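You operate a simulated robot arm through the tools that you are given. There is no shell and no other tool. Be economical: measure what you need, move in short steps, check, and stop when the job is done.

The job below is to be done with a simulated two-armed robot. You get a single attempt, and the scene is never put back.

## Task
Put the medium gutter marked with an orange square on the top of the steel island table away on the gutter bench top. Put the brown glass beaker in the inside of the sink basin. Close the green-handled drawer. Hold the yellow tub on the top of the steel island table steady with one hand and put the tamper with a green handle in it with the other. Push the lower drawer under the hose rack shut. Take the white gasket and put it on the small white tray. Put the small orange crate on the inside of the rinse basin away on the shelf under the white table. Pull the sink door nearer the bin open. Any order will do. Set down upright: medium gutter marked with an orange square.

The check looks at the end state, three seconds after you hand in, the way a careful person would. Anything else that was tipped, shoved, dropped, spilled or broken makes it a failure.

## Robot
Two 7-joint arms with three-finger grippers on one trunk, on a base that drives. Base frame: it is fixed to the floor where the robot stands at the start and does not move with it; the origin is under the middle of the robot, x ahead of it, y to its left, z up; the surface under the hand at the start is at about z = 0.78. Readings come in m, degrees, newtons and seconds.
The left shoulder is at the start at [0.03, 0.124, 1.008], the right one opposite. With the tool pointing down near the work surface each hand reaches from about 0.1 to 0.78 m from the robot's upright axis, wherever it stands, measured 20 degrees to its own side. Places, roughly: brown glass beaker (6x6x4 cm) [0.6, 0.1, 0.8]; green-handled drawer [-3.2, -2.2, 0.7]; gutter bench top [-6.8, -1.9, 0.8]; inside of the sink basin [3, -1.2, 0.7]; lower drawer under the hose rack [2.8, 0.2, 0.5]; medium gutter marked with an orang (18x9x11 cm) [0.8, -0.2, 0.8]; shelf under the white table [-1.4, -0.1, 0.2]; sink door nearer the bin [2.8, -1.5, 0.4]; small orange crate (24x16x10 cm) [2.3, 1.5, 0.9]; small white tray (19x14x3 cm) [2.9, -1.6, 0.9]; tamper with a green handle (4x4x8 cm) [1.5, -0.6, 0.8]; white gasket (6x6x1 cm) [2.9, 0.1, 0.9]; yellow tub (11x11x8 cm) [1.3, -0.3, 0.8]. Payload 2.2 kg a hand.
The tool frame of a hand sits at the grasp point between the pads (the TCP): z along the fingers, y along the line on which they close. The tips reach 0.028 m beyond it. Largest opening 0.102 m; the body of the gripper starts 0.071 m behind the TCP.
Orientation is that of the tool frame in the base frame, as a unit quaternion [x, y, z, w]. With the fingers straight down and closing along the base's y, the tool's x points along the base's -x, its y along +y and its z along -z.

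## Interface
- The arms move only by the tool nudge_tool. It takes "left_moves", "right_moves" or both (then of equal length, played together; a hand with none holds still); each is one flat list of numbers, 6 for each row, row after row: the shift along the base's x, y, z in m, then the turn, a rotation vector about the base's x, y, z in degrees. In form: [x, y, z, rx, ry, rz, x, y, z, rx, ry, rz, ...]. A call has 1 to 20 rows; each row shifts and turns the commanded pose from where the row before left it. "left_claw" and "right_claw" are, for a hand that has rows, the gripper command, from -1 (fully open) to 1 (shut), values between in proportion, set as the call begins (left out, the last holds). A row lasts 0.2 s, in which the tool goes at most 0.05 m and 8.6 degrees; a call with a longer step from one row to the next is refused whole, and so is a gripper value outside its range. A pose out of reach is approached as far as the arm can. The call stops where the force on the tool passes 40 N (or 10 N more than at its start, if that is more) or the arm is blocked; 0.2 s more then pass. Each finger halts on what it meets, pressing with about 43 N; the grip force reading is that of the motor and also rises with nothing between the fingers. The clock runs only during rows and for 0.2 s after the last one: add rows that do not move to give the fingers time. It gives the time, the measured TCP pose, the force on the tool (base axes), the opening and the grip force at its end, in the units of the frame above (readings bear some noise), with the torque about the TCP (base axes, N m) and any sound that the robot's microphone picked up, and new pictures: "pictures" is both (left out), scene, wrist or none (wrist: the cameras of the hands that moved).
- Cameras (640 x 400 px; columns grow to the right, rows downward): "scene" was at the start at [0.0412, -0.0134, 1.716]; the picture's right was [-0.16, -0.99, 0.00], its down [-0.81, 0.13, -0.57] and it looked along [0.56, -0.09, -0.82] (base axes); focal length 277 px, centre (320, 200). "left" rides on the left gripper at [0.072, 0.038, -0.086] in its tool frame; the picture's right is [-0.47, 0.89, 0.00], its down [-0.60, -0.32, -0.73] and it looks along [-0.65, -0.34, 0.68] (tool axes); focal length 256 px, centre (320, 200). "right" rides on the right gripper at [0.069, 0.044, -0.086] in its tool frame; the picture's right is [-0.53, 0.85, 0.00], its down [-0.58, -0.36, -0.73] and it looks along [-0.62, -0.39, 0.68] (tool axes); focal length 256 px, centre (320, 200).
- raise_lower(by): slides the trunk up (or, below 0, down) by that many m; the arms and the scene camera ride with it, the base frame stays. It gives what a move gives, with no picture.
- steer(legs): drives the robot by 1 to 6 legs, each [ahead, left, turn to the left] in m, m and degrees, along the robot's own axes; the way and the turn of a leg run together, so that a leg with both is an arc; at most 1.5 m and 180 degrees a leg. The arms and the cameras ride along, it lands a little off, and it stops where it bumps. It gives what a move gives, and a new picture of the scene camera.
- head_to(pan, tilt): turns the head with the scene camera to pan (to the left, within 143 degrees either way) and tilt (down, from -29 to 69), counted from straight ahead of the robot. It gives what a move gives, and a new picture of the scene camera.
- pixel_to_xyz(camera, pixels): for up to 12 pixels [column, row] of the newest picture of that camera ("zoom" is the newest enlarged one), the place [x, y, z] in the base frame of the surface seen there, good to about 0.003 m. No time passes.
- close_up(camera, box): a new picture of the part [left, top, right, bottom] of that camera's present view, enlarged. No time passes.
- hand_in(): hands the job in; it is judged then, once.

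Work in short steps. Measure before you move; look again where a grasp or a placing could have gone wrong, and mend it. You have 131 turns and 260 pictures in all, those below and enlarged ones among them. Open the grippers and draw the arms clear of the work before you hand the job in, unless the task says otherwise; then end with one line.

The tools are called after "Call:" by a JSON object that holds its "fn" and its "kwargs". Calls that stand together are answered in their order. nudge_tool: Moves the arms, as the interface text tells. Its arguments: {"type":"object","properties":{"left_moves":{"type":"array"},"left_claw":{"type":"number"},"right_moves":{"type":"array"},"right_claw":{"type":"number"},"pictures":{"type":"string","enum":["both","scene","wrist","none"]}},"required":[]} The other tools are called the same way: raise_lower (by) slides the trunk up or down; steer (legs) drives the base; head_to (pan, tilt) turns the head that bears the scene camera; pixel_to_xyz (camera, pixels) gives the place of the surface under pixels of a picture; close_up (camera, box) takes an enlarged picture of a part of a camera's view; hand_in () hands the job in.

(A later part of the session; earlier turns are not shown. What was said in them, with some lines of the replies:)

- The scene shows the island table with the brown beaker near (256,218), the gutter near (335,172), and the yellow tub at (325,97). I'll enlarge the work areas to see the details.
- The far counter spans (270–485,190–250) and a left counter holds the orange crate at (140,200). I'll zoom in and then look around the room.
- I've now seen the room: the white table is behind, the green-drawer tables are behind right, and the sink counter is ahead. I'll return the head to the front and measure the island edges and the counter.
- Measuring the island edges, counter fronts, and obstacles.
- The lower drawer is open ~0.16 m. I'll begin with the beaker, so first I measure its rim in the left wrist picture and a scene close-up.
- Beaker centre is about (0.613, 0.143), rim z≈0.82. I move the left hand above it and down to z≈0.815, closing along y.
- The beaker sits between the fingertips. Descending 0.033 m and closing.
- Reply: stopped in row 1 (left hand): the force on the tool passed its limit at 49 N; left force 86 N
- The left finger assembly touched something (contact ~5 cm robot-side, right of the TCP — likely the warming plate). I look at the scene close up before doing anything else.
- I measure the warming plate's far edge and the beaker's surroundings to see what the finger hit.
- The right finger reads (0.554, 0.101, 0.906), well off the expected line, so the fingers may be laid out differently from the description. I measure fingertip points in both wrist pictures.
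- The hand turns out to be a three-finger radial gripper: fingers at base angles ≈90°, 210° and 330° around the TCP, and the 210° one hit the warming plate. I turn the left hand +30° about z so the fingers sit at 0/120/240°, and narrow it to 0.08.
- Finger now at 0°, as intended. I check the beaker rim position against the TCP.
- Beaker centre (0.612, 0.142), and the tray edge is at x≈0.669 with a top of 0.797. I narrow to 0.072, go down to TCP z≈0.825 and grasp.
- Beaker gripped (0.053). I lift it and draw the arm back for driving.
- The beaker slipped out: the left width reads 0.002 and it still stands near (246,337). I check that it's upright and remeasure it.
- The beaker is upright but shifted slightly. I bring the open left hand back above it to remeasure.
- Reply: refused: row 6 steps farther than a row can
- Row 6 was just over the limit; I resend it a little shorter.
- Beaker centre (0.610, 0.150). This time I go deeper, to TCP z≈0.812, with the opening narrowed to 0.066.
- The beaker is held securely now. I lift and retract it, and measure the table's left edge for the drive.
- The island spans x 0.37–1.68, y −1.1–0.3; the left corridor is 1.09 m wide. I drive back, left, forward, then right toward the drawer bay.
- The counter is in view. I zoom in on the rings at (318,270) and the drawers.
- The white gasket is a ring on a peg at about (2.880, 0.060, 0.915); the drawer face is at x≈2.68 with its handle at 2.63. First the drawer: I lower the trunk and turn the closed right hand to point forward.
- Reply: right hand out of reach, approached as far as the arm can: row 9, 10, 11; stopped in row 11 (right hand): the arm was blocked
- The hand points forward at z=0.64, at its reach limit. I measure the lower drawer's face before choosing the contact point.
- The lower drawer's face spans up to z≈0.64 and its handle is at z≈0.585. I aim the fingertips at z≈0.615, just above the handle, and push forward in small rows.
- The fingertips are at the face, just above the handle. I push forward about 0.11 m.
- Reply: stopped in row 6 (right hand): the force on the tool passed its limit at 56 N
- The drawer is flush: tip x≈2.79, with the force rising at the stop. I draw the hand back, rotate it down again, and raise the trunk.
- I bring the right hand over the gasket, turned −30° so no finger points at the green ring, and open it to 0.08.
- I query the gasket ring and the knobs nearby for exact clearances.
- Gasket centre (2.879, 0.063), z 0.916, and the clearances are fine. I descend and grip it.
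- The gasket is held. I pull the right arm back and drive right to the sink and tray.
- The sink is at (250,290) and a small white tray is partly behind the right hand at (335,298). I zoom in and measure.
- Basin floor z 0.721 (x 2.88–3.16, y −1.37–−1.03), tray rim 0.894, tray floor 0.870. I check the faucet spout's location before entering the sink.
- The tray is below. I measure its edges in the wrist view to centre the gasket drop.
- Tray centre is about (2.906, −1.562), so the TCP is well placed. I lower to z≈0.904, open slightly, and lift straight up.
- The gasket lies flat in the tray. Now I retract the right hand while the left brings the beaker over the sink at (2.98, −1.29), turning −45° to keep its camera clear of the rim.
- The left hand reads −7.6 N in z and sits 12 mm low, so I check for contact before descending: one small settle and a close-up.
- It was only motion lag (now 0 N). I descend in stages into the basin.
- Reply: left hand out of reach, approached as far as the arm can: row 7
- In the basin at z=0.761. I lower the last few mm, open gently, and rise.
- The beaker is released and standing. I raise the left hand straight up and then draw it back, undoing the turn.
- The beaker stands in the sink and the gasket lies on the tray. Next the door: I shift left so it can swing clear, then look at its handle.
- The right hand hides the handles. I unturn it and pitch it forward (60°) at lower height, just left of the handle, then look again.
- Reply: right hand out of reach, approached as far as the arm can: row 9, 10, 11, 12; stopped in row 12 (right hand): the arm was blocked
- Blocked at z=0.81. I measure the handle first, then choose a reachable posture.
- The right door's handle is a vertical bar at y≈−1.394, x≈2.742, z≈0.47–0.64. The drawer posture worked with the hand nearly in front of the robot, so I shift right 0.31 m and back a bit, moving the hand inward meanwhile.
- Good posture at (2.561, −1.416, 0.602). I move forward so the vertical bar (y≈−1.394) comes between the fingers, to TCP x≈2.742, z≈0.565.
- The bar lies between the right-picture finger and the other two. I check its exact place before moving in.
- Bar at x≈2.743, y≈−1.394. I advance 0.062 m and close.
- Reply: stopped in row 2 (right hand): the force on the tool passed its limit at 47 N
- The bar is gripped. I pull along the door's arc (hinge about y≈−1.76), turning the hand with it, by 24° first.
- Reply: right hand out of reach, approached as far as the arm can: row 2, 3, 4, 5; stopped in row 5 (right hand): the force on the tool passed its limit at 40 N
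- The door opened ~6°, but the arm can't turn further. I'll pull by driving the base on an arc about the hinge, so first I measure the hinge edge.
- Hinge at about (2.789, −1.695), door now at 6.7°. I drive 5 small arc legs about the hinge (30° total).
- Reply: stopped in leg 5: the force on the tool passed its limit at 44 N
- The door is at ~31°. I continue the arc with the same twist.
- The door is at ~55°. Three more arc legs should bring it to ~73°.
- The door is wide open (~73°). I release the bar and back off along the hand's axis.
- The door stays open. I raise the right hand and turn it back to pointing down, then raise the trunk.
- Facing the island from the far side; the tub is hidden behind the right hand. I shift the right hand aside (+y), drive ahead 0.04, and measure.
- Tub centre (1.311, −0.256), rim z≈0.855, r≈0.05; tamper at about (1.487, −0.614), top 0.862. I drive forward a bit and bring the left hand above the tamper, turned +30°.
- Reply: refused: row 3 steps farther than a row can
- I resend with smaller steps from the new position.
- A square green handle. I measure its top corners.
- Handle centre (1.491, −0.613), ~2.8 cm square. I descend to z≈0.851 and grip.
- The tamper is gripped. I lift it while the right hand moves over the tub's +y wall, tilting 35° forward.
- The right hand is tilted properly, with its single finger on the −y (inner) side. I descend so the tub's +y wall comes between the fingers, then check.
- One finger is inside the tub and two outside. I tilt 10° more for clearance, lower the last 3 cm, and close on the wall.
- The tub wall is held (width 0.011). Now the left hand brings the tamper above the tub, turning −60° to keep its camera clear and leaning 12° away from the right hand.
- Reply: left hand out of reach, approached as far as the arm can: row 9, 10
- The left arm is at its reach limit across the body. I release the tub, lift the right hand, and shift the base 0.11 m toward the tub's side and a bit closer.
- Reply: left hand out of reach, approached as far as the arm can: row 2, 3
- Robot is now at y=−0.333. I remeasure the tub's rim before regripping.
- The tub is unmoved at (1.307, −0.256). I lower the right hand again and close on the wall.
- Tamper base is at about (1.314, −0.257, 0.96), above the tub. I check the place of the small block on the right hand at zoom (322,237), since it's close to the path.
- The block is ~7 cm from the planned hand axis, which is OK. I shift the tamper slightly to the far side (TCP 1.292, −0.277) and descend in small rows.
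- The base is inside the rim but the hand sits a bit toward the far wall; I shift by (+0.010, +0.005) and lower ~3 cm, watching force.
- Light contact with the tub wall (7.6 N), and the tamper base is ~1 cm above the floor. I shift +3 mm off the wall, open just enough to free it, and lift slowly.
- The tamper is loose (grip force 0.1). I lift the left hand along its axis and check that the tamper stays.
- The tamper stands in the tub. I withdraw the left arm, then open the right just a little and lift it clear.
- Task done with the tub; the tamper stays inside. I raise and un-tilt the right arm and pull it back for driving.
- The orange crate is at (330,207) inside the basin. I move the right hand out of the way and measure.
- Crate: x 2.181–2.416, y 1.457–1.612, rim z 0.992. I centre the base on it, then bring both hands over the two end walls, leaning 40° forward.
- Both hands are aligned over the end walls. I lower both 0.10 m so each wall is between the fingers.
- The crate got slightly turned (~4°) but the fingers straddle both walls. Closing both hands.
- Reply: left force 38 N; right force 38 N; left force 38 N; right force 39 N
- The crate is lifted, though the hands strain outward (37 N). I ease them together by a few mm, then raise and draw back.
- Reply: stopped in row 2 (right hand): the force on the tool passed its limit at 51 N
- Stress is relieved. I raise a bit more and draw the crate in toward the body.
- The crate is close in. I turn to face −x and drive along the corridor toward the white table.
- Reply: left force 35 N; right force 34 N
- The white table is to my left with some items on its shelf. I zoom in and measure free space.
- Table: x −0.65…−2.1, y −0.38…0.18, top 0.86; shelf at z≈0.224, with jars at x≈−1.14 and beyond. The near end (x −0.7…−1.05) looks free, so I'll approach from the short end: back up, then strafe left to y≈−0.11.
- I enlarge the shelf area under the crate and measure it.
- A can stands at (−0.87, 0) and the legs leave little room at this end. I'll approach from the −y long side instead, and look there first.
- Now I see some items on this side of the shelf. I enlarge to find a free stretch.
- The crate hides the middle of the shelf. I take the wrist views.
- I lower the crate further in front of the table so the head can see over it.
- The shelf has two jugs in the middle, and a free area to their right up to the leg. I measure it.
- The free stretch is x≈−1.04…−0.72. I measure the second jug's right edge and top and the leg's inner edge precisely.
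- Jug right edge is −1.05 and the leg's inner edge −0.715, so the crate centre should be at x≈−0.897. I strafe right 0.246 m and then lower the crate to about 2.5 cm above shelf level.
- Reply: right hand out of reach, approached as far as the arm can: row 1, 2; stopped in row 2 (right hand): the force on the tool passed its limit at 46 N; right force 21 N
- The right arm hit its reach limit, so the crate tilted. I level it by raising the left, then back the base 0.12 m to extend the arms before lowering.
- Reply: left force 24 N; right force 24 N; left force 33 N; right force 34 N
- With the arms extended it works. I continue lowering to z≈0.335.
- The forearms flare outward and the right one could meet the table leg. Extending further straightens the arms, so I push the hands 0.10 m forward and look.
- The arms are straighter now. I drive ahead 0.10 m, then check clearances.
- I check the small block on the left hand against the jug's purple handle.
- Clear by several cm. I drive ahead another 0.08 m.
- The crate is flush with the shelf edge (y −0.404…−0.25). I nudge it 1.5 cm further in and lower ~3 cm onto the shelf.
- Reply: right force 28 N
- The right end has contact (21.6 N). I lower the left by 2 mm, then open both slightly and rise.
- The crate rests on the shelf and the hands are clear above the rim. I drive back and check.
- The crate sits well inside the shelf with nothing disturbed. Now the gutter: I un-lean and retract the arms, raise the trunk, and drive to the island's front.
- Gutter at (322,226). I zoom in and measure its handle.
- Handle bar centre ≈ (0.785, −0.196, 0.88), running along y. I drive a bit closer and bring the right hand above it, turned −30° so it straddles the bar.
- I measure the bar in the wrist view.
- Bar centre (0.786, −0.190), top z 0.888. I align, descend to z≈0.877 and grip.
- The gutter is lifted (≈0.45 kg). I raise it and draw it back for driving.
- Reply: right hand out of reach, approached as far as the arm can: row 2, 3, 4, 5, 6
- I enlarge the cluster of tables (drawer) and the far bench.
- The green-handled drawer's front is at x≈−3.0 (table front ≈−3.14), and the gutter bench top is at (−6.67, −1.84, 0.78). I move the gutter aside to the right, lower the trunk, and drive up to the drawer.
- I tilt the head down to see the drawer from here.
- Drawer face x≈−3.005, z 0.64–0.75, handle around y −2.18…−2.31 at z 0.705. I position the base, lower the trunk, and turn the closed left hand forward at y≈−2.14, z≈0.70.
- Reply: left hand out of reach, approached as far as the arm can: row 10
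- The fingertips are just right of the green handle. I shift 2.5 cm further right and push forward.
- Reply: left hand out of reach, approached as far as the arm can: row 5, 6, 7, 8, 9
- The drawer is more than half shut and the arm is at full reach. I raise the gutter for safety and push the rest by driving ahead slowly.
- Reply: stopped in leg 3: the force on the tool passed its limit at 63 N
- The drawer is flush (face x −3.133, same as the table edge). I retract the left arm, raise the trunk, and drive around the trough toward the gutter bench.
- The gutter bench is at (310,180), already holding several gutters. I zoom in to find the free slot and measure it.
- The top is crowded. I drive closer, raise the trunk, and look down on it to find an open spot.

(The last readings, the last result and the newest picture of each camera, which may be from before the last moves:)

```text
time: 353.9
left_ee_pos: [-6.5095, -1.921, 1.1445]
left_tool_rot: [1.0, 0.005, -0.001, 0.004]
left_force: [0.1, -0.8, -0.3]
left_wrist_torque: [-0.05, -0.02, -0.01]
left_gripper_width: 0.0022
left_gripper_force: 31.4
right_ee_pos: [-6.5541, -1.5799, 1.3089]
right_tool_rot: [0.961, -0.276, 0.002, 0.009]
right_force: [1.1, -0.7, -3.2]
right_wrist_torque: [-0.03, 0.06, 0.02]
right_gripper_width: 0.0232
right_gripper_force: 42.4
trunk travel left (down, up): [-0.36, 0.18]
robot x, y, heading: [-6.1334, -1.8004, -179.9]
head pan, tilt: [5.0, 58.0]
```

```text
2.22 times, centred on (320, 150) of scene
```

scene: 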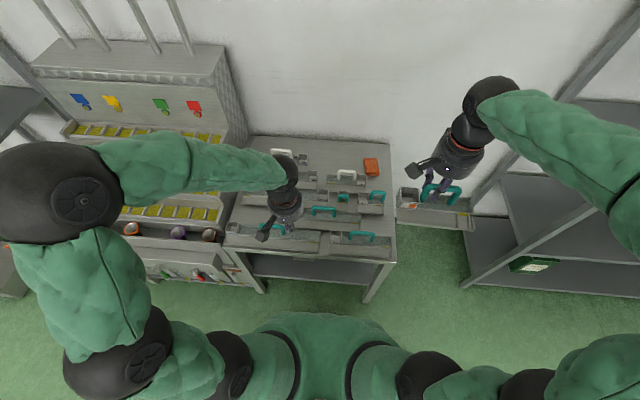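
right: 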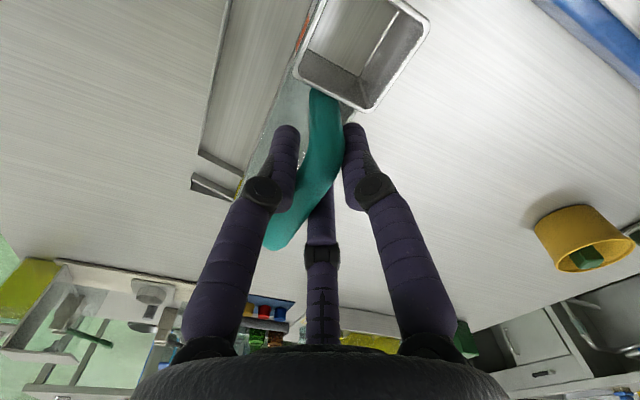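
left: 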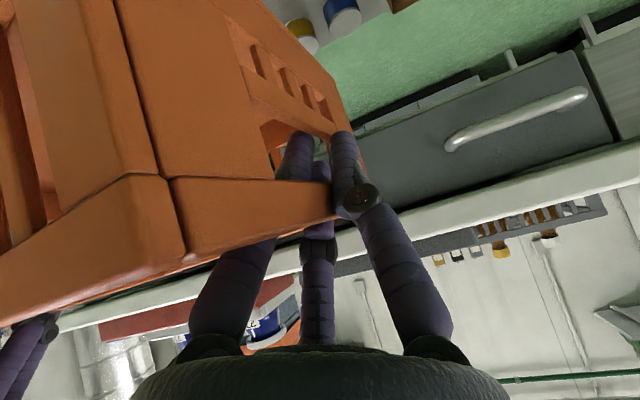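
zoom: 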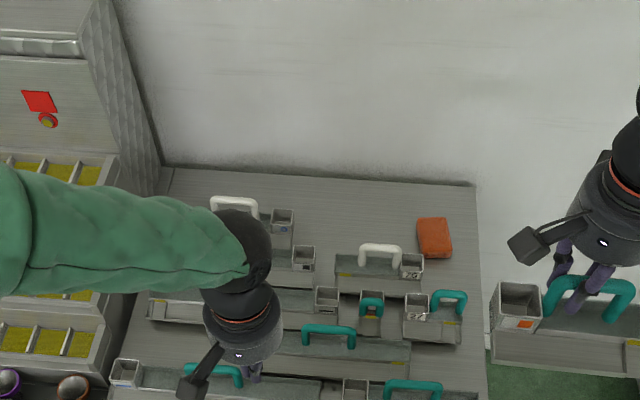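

The left arm hides part of the bench. I pull it back and measure candidate free spots.

Call:
{"fn": "nudge_tool", "kwargs": {"left_moves": [0.04, -0.02, 0, 0, 0, 0, 0.04, -0.02, 0, 0, 0, 0, 0.04, -0.02, 0, 0, 0, 0, 0.04, -0.02, 0, 0, 0, 0, 0.04, -0.02, 0, 0, 0, 0, 0.03, -0.02, 0, 0, 0, 0], "pictures": "scene"}}

Call:
{"fn": "close_up", "kwargs": {"camera": "scene", "box": [220, 130, 410, 280]}}

Call:
{"fn": "pixel_to_xyz", "kwargs": {"camera": "scene", "pixels": [[369, 244], [383, 244], [390, 244], [376, 240], [383, 253], [393, 231], [248, 238], [266, 238], [257, 244], [243, 231], [338, 179], [325, 190]]}}

```text
time: 355.3
left_ee_pos: [-6.2786, -2.0411, 1.1459]
left_tool_rot: [1.0, 0.003, 0.0, 0.004]
left_force: [-0.1, 0.6, 0.1]
left_wrist_torque: [-0.07, 0.0, -0.02]
left_gripper_width: 0.002
left_gripper_force: 31.5
right_ee_pos: [-6.5531, -1.5772, 1.3094]
right_tool_rot: [0.961, -0.277, 0.002, 0.009]
right_force: [0.5, 1.1, -2.9]
right_wrist_torque: [-0.01, 0.08, 0.02]
right_gripper_width: 0.0234
right_gripper_force: 42.8
trunk travel left (down, up): [-0.36, 0.18]
robot x, y, heading: [-6.1331, -1.7999, -179.8]
head pan, tilt: [5.0, 58.0]
```

scene: 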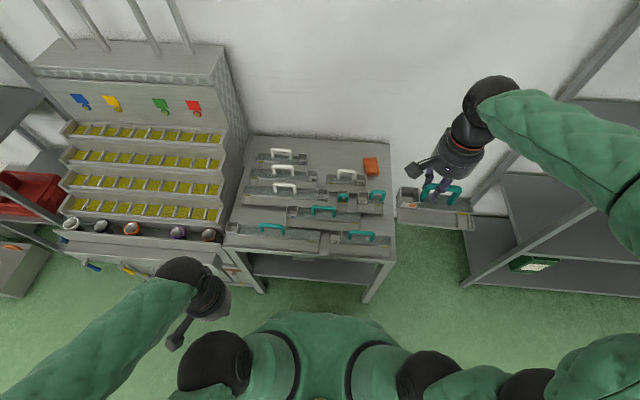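

```text
2.67 times, centred on (315, 205) of scene
```

zoom: 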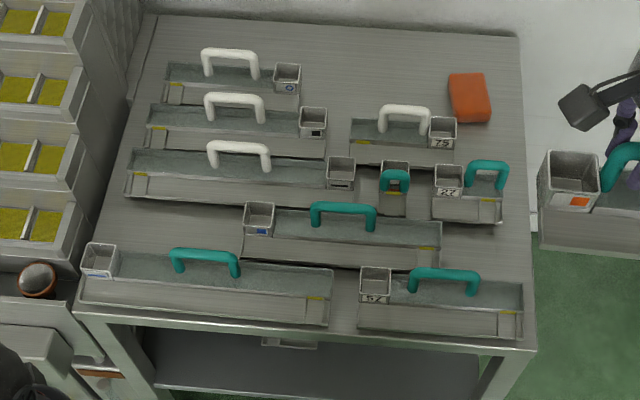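

```text
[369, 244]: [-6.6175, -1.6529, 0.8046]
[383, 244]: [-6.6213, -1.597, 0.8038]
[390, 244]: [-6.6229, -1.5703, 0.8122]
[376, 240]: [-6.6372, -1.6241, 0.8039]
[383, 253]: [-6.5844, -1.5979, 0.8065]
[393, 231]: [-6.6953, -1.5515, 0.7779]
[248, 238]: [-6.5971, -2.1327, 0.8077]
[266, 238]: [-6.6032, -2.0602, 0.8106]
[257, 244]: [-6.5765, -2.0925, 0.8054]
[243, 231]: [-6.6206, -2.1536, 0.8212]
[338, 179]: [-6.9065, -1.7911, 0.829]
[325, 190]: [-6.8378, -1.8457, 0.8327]
```

The only spot that fits the gutter is the back area behind gutter "75" (zoom ≈(375,65)). I measure its bounds and try to bring the base as close to the bench as it goes.

Call:
{"fn": "pixel_to_xyz", "kwargs": {"camera": "zoom", "pixels": [[375, 65], [375, 105], [375, 25], [310, 60], [330, 100], [445, 80], [445, 100], [300, 340], [520, 345], [400, 118], [300, 68], [380, 15]]}}

Call:
{"fn": "steer", "kwargs": {"legs": [[0, 0.18, 0], [0.1, 0, 0], [0.035, 0, 0]]}}

```text
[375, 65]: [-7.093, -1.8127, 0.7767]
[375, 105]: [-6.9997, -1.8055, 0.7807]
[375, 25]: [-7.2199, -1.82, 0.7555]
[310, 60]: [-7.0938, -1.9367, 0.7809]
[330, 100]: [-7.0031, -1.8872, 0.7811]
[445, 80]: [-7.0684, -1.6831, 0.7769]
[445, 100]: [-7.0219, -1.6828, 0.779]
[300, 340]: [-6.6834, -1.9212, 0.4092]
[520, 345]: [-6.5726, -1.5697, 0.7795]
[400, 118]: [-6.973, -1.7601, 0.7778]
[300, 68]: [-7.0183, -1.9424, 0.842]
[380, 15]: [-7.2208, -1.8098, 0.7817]
```

```text
time: 358.0
left_ee_pos: [-6.4153, -2.2221, 1.1459]
left_tool_rot: [1.0, 0.003, 0.001, 0.004]
left_force: [0.0, 0.3, 0.1]
left_wrist_torque: [0.02, 0.02, 0.01]
left_gripper_width: 0.002
left_gripper_force: 31.5
right_ee_pos: [-6.689, -1.7585, 1.3092]
right_tool_rot: [0.961, -0.277, 0.002, 0.01]
right_force: [-0.5, 0.1, -2.9]
right_wrist_torque: [0.01, 0.05, 0.04]
right_gripper_width: 0.0234
right_gripper_force: 42.8
trunk travel left (down, up): [-0.36, 0.18]
robot x, y, heading: [-6.271, -1.9803, -180.0]
head pan, tilt: [5.0, 58.0]
```

scene: 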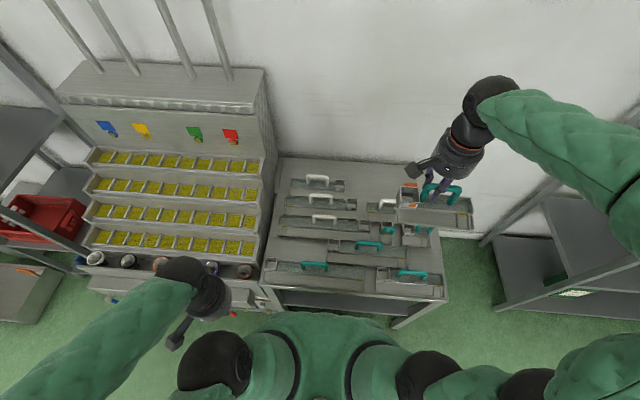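

No bump at x=−6.271. The free spot spans y −1.935…−1.67, x −6.97…−7.22; the target TCP is ≈(−7.03, −1.815). I edge 3 cm closer and bring the gutter forward and down to z≈1.04.

Call:
{"fn": "steer", "kwargs": {"legs": [[0.03, 0, 0]]}}

Call:
{"fn": "nudge_tool", "kwargs": {"right_moves": [-0.032, -0.007, -0.034, 0, 0, 0, -0.032, -0.007, -0.034, 0, 0, 0, -0.032, -0.007, -0.034, 0, 0, 0, -0.032, -0.007, -0.034, 0, 0, 0, -0.032, -0.007, -0.034, 0, 0, 0, -0.032, -0.007, -0.034, 0, 0, 0, -0.032, -0.007, -0.034, 0, 0, 0, -0.032, -0.007, -0.03, 0, 0, 0], "pictures": "both"}}

Call:
{"fn": "close_up", "kwargs": {"camera": "scene", "box": [270, 140, 470, 270]}}

```text
time: 358.9
left_ee_pos: [-6.4433, -2.2237, 1.1458]
left_tool_rot: [1.0, 0.002, -0.001, 0.004]
left_force: [-0.2, 0.0, 0.6]
left_wrist_torque: [-0.01, 0.05, 0.04]
left_gripper_width: 0.0018
left_gripper_force: 31.4
right_ee_pos: [-6.7162, -1.7583, 1.3096]
right_tool_rot: [0.961, -0.276, 0.002, 0.01]
right_force: [0.1, -0.1, -3.2]
right_wrist_torque: [-0.08, 0.06, -0.02]
right_gripper_width: 0.0234
right_gripper_force: 43.0
trunk travel left (down, up): [-0.36, 0.18]
robot x, y, heading: [-6.2978, -1.9826, -179.8]
head pan, tilt: [5.0, 58.0]
```

scene: 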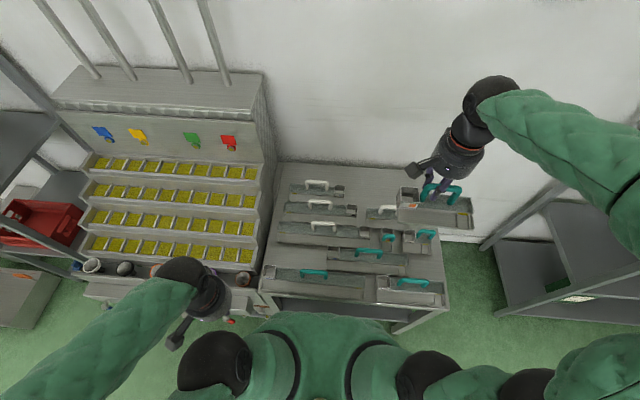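

```text
time: 360.6
left_ee_pos: [-6.4455, -2.2231, 1.1446]
left_tool_rot: [1.0, 0.003, 0.001, 0.003]
left_force: [-0.9, 0.3, 0.1]
left_wrist_torque: [0.05, -0.04, 0.03]
left_gripper_width: 0.0022
left_gripper_force: 31.7
right_ee_pos: [-6.975, -1.8147, 1.0383]
right_tool_rot: [0.961, -0.277, 0.002, 0.009]
right_force: [-1.8, 0.5, -3.0]
right_wrist_torque: [-0.04, -0.01, -0.01]
right_gripper_width: 0.0233
right_gripper_force: 43.0
trunk travel left (down, up): [-0.36, 0.18]
robot x, y, heading: [-6.2977, -1.9802, -179.8]
head pan, tilt: [5.0, 58.0]
```

scene: 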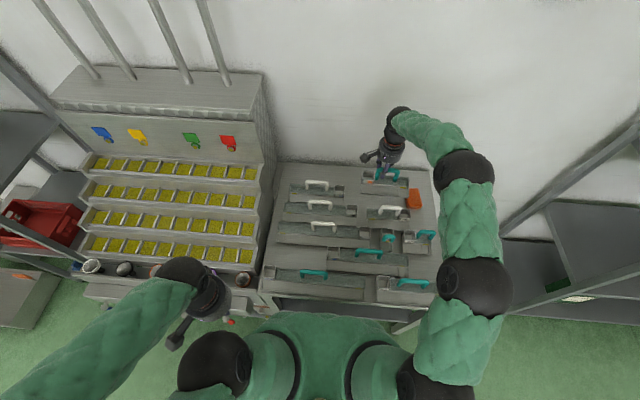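
right: 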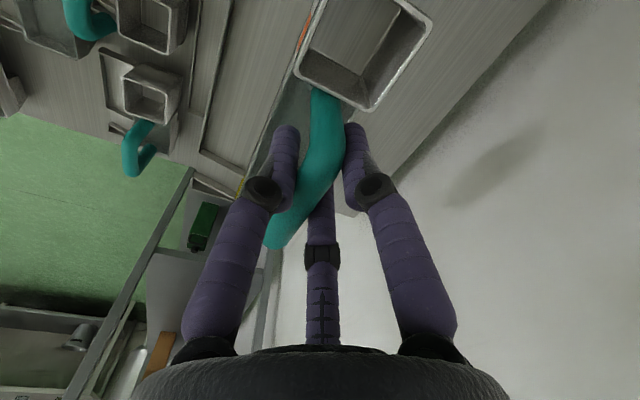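

```text
3.08 times, centred on (370, 205) of scene
```

zoom: 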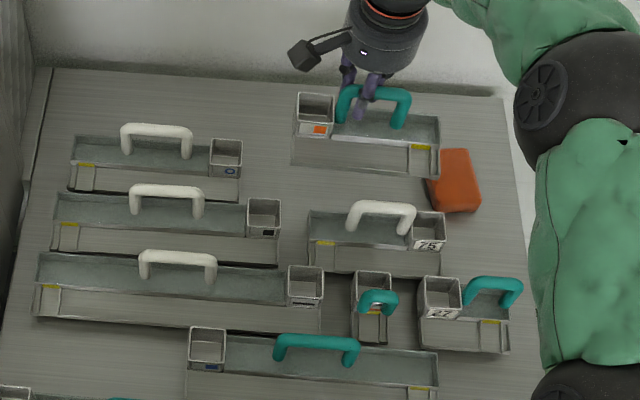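

The gutter hovers over the free spot. I extend 5.5 cm further and descend to z≈0.90, then check.

Call:
{"fn": "nudge_tool", "kwargs": {"right_moves": [-0.02, -0.003, -0.01, 0, 0, 0, -0.02, -0.003, -0.015, 0, 0, 0, -0.016, -0.002, -0.015, 0, 0, 0, 0, 0, -0.03, 0, 0, 0, 0, 0, -0.03, 0, 0, 0, 0, 0, -0.025, 0, 0, 0, 0, 0, 0, 0, 0, 0], "pictures": "scene"}}

Call:
{"fn": "close_up", "kwargs": {"camera": "scene", "box": [270, 140, 470, 270]}}

```text
time: 362.2
left_ee_pos: [-6.4437, -2.222, 1.1456]
left_tool_rot: [1.0, 0.003, 0.0, 0.003]
left_force: [-0.2, 0.8, -1.1]
left_wrist_torque: [-0.02, 0.01, 0.0]
left_gripper_width: 0.0024
left_gripper_force: 31.5
right_ee_pos: [-7.0289, -1.8235, 0.9155]
right_tool_rot: [0.961, -0.276, 0.002, 0.009]
right_force: [-0.4, -0.1, -2.4]
right_wrist_torque: [-0.02, 0.11, -0.02]
right_gripper_width: 0.0231
right_gripper_force: 43.2
trunk travel left (down, up): [-0.36, 0.18]
robot x, y, heading: [-6.2961, -1.9797, -179.8]
head pan, tilt: [5.0, 58.0]
```

scene: 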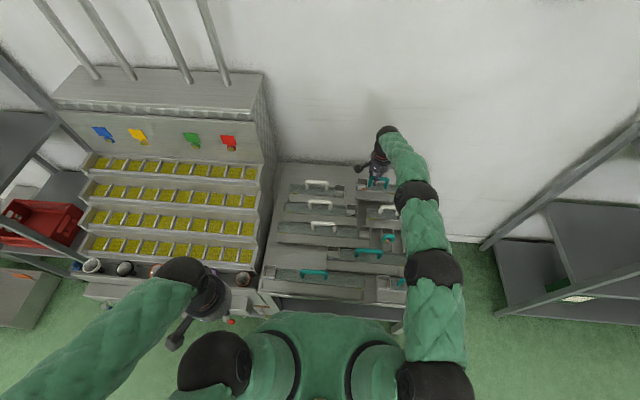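

```text
3.08 times, centred on (370, 205) of scene
```

zoom: 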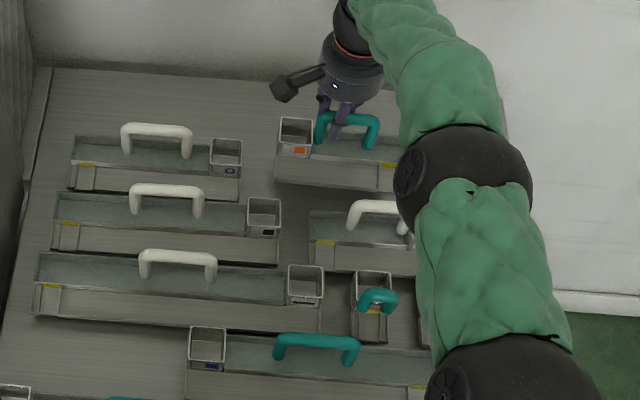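

Placement is clear on all sides. I lower the last 3.7 cm in small rows.

Call:
{"fn": "nudge_tool", "kwargs": {"right_moves": [0, 0, -0.015, 0, 0, 0, 0, 0, -0.012, 0, 0, 0, 0, 0, -0.007, 0, 0, 0, 0, 0, -0.004, 0, 0, 0], "pictures": "wrist"}}

```text
time: 363.2
left_ee_pos: [-6.4428, -2.2228, 1.1453]
left_tool_rot: [1.0, 0.002, 0.0, 0.004]
left_force: [0.6, 0.1, -0.3]
left_wrist_torque: [-0.02, -0.02, 0.01]
left_gripper_width: 0.0019
left_gripper_force: 31.6
right_ee_pos: [-7.0289, -1.8205, 0.8791]
right_tool_rot: [0.961, -0.276, 0.002, 0.008]
right_force: [0.9, -0.2, -1.2]
right_wrist_torque: [0.11, 0.04, -0.04]
right_gripper_width: 0.0234
right_gripper_force: 43.9
trunk travel left (down, up): [-0.36, 0.18]
robot x, y, heading: [-6.3006, -1.981, -180.1]
head pan, tilt: [5.0, 58.0]
```

right: 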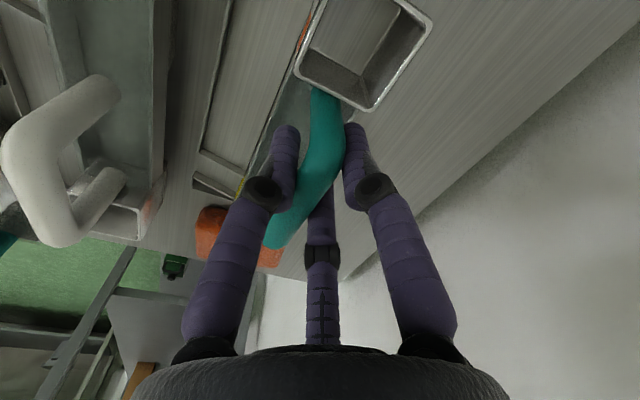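

Weight is partly carried by the bench now. I lower 2 mm more, open to 0.06, and raise straight up.

Call:
{"fn": "nudge_tool", "kwargs": {"right_moves": [0, 0, -0.002, 0, 0, 0, 0, 0, 0, 0, 0, 0], "pictures": "none"}}

Call:
{"fn": "nudge_tool", "kwargs": {"right_moves": [0, 0, 0, 0, 0, 0, 0, 0, 0, 0, 0, 0, 0, 0, 0.015, 0, 0, 0, 0, 0, 0.03, 0, 0, 0, 0, 0, 0.04, 0, 0, 0, 0.01, 0, 0.04, 0, 0, 0, 0.04, 0.01, 0.02, 0, 0, 0, 0.045, 0.01, 0.015, 0, 0, 0, 0.045, 0.01, 0.01, 0, 0, 0, 0.045, 0.01, 0, 0, 0, 0, 0.045, 0.01, 0, 0, 0, 0], "right_claw": -0.2, "pictures": "scene"}}

Call:
{"fn": "close_up", "kwargs": {"camera": "scene", "box": [270, 140, 470, 270]}}

```text
time: 363.9
left_ee_pos: [-6.4424, -2.2239, 1.1463]
left_tool_rot: [1.0, 0.003, -0.002, 0.003]
left_force: [-0.3, -0.2, -0.7]
left_wrist_torque: [-0.03, 0.01, 0.02]
left_gripper_width: 0.0023
left_gripper_force: 31.6
right_ee_pos: [-7.0297, -1.8218, 0.8778]
right_tool_rot: [0.961, -0.276, 0.0, 0.009]
right_force: [2.4, -0.1, 8.8]
right_wrist_torque: [0.99, -0.06, -0.19]
right_gripper_width: 0.0234
right_gripper_force: 42.7
trunk travel left (down, up): [-0.36, 0.18]
robot x, y, heading: [-6.2952, -1.9782, -180.2]
head pan, tilt: [5.0, 58.0]
```

```text
time: 366.2
left_ee_pos: [-6.4419, -2.2219, 1.1468]
left_tool_rot: [1.0, 0.002, -0.002, 0.004]
left_force: [-0.5, 0.1, 0.6]
left_wrist_torque: [-0.02, 0.04, -0.01]
left_gripper_width: 0.0021
left_gripper_force: 31.1
right_ee_pos: [-6.7954, -1.7699, 1.0472]
right_tool_rot: [0.961, -0.276, 0.001, 0.01]
right_force: [1.4, 0.6, 1.0]
right_wrist_torque: [-0.01, 0.02, 0.0]
right_gripper_width: 0.0612
right_gripper_force: 0.0
trunk travel left (down, up): [-0.36, 0.18]
robot x, y, heading: [-6.3006, -1.9792, -179.6]
head pan, tilt: [5.0, 58.0]
```

scene: 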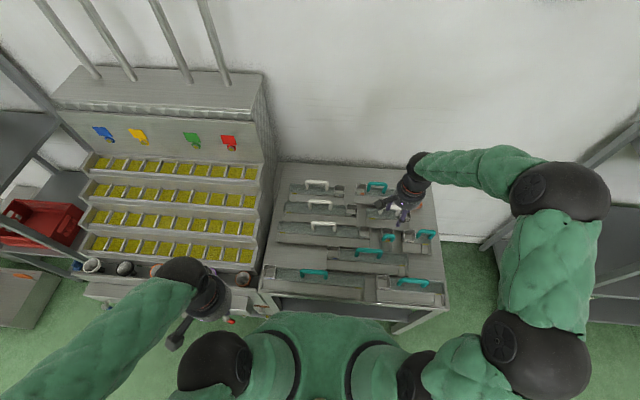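

```text
3.08 times, centred on (370, 205) of scene
```

zoom: 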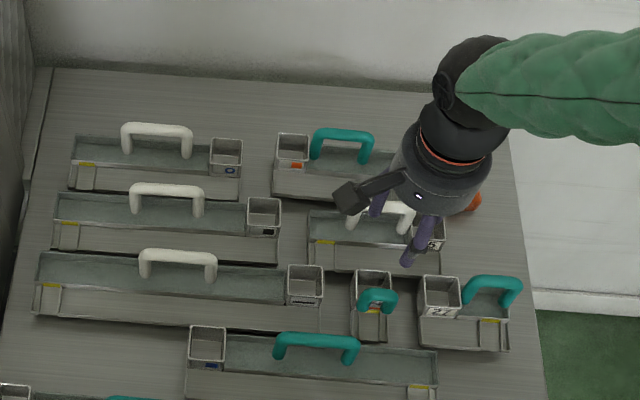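

The gutter stands upright in the free spot. I back the robot away, open the left gripper, and take a last look.

Call:
{"fn": "steer", "kwargs": {"legs": [[-0.5, 0, 0]]}}

Call:
{"fn": "nudge_tool", "kwargs": {"left_moves": [0, 0, 0, 0, 0, 0, 0, 0, 0, 0, 0, 0, 0, 0, 0, 0, 0, 0], "right_moves": [0.02, 0, 0, 0, 0, 0, 0.02, 0, 0, 0, 0, 0, 0.02, 0, 0, 0, 0, 0], "left_claw": -1, "right_claw": -1, "pictures": "none"}}

Call:
{"fn": "close_up", "kwargs": {"camera": "scene", "box": [240, 60, 480, 220]}}

```text
time: 369.2
left_ee_pos: [-5.9477, -2.2229, 1.1453]
left_tool_rot: [1.0, 0.002, -0.001, 0.003]
left_force: [0.5, -0.3, -0.4]
left_wrist_torque: [0.0, 0.0, 0.03]
left_gripper_width: 0.0021
left_gripper_force: 31.6
right_ee_pos: [-6.3008, -1.7712, 1.0482]
right_tool_rot: [0.961, -0.278, 0.001, 0.01]
right_force: [1.1, -0.2, 1.1]
right_wrist_torque: [-0.01, -0.01, 0.0]
right_gripper_width: 0.0612
right_gripper_force: 0.0
trunk travel left (down, up): [-0.36, 0.18]
robot x, y, heading: [-5.8006, -1.9845, 180.0]
head pan, tilt: [5.0, 58.0]
```

scene: 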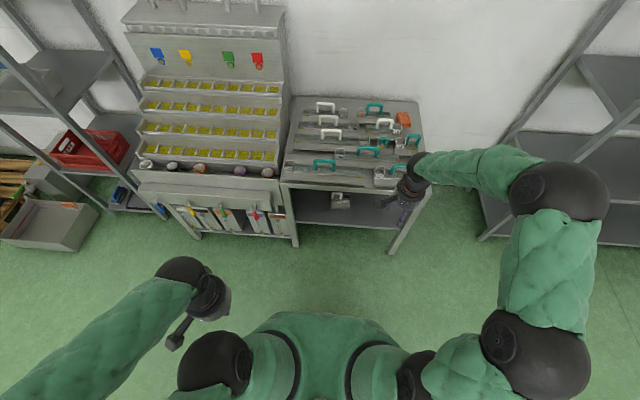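

```text
time: 370.0
left_ee_pos: [-5.9479, -2.2226, 1.1455]
left_tool_rot: [1.0, 0.001, 0.0, 0.004]
left_force: [-0.2, 0.6, 1.1]
left_wrist_torque: [0.02, -0.03, 0.02]
left_gripper_width: 0.1019
left_gripper_force: 0.1
right_ee_pos: [-6.2413, -1.7704, 1.0461]
right_tool_rot: [0.96, -0.279, 0.002, 0.01]
right_force: [-0.2, -0.5, -0.4]
right_wrist_torque: [0.01, -0.01, -0.02]
right_gripper_width: 0.102
right_gripper_force: 0.0
trunk travel left (down, up): [-0.36, 0.18]
robot x, y, heading: [-5.8008, -1.9834, 179.9]
head pan, tilt: [5.0, 58.0]
```

```text
2.50 times, centred on (360, 140) of scene
```

zoom: 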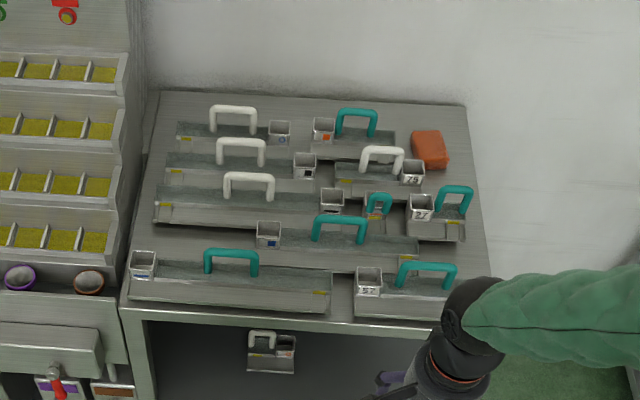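

The orange-marked gutter stands upright among the others, and the hands are open and clear. Every task is done, so I hand in.

Call:
{"fn": "hand_in", "kwargs": {}}

```text
The job is handed in.
```

I carried out all eight tasks and handed the job in, both grippers open and clear; the first grasp at the beaker pressed on the warming plate without visibly moving it, and the sink door is open to roughly 73°.
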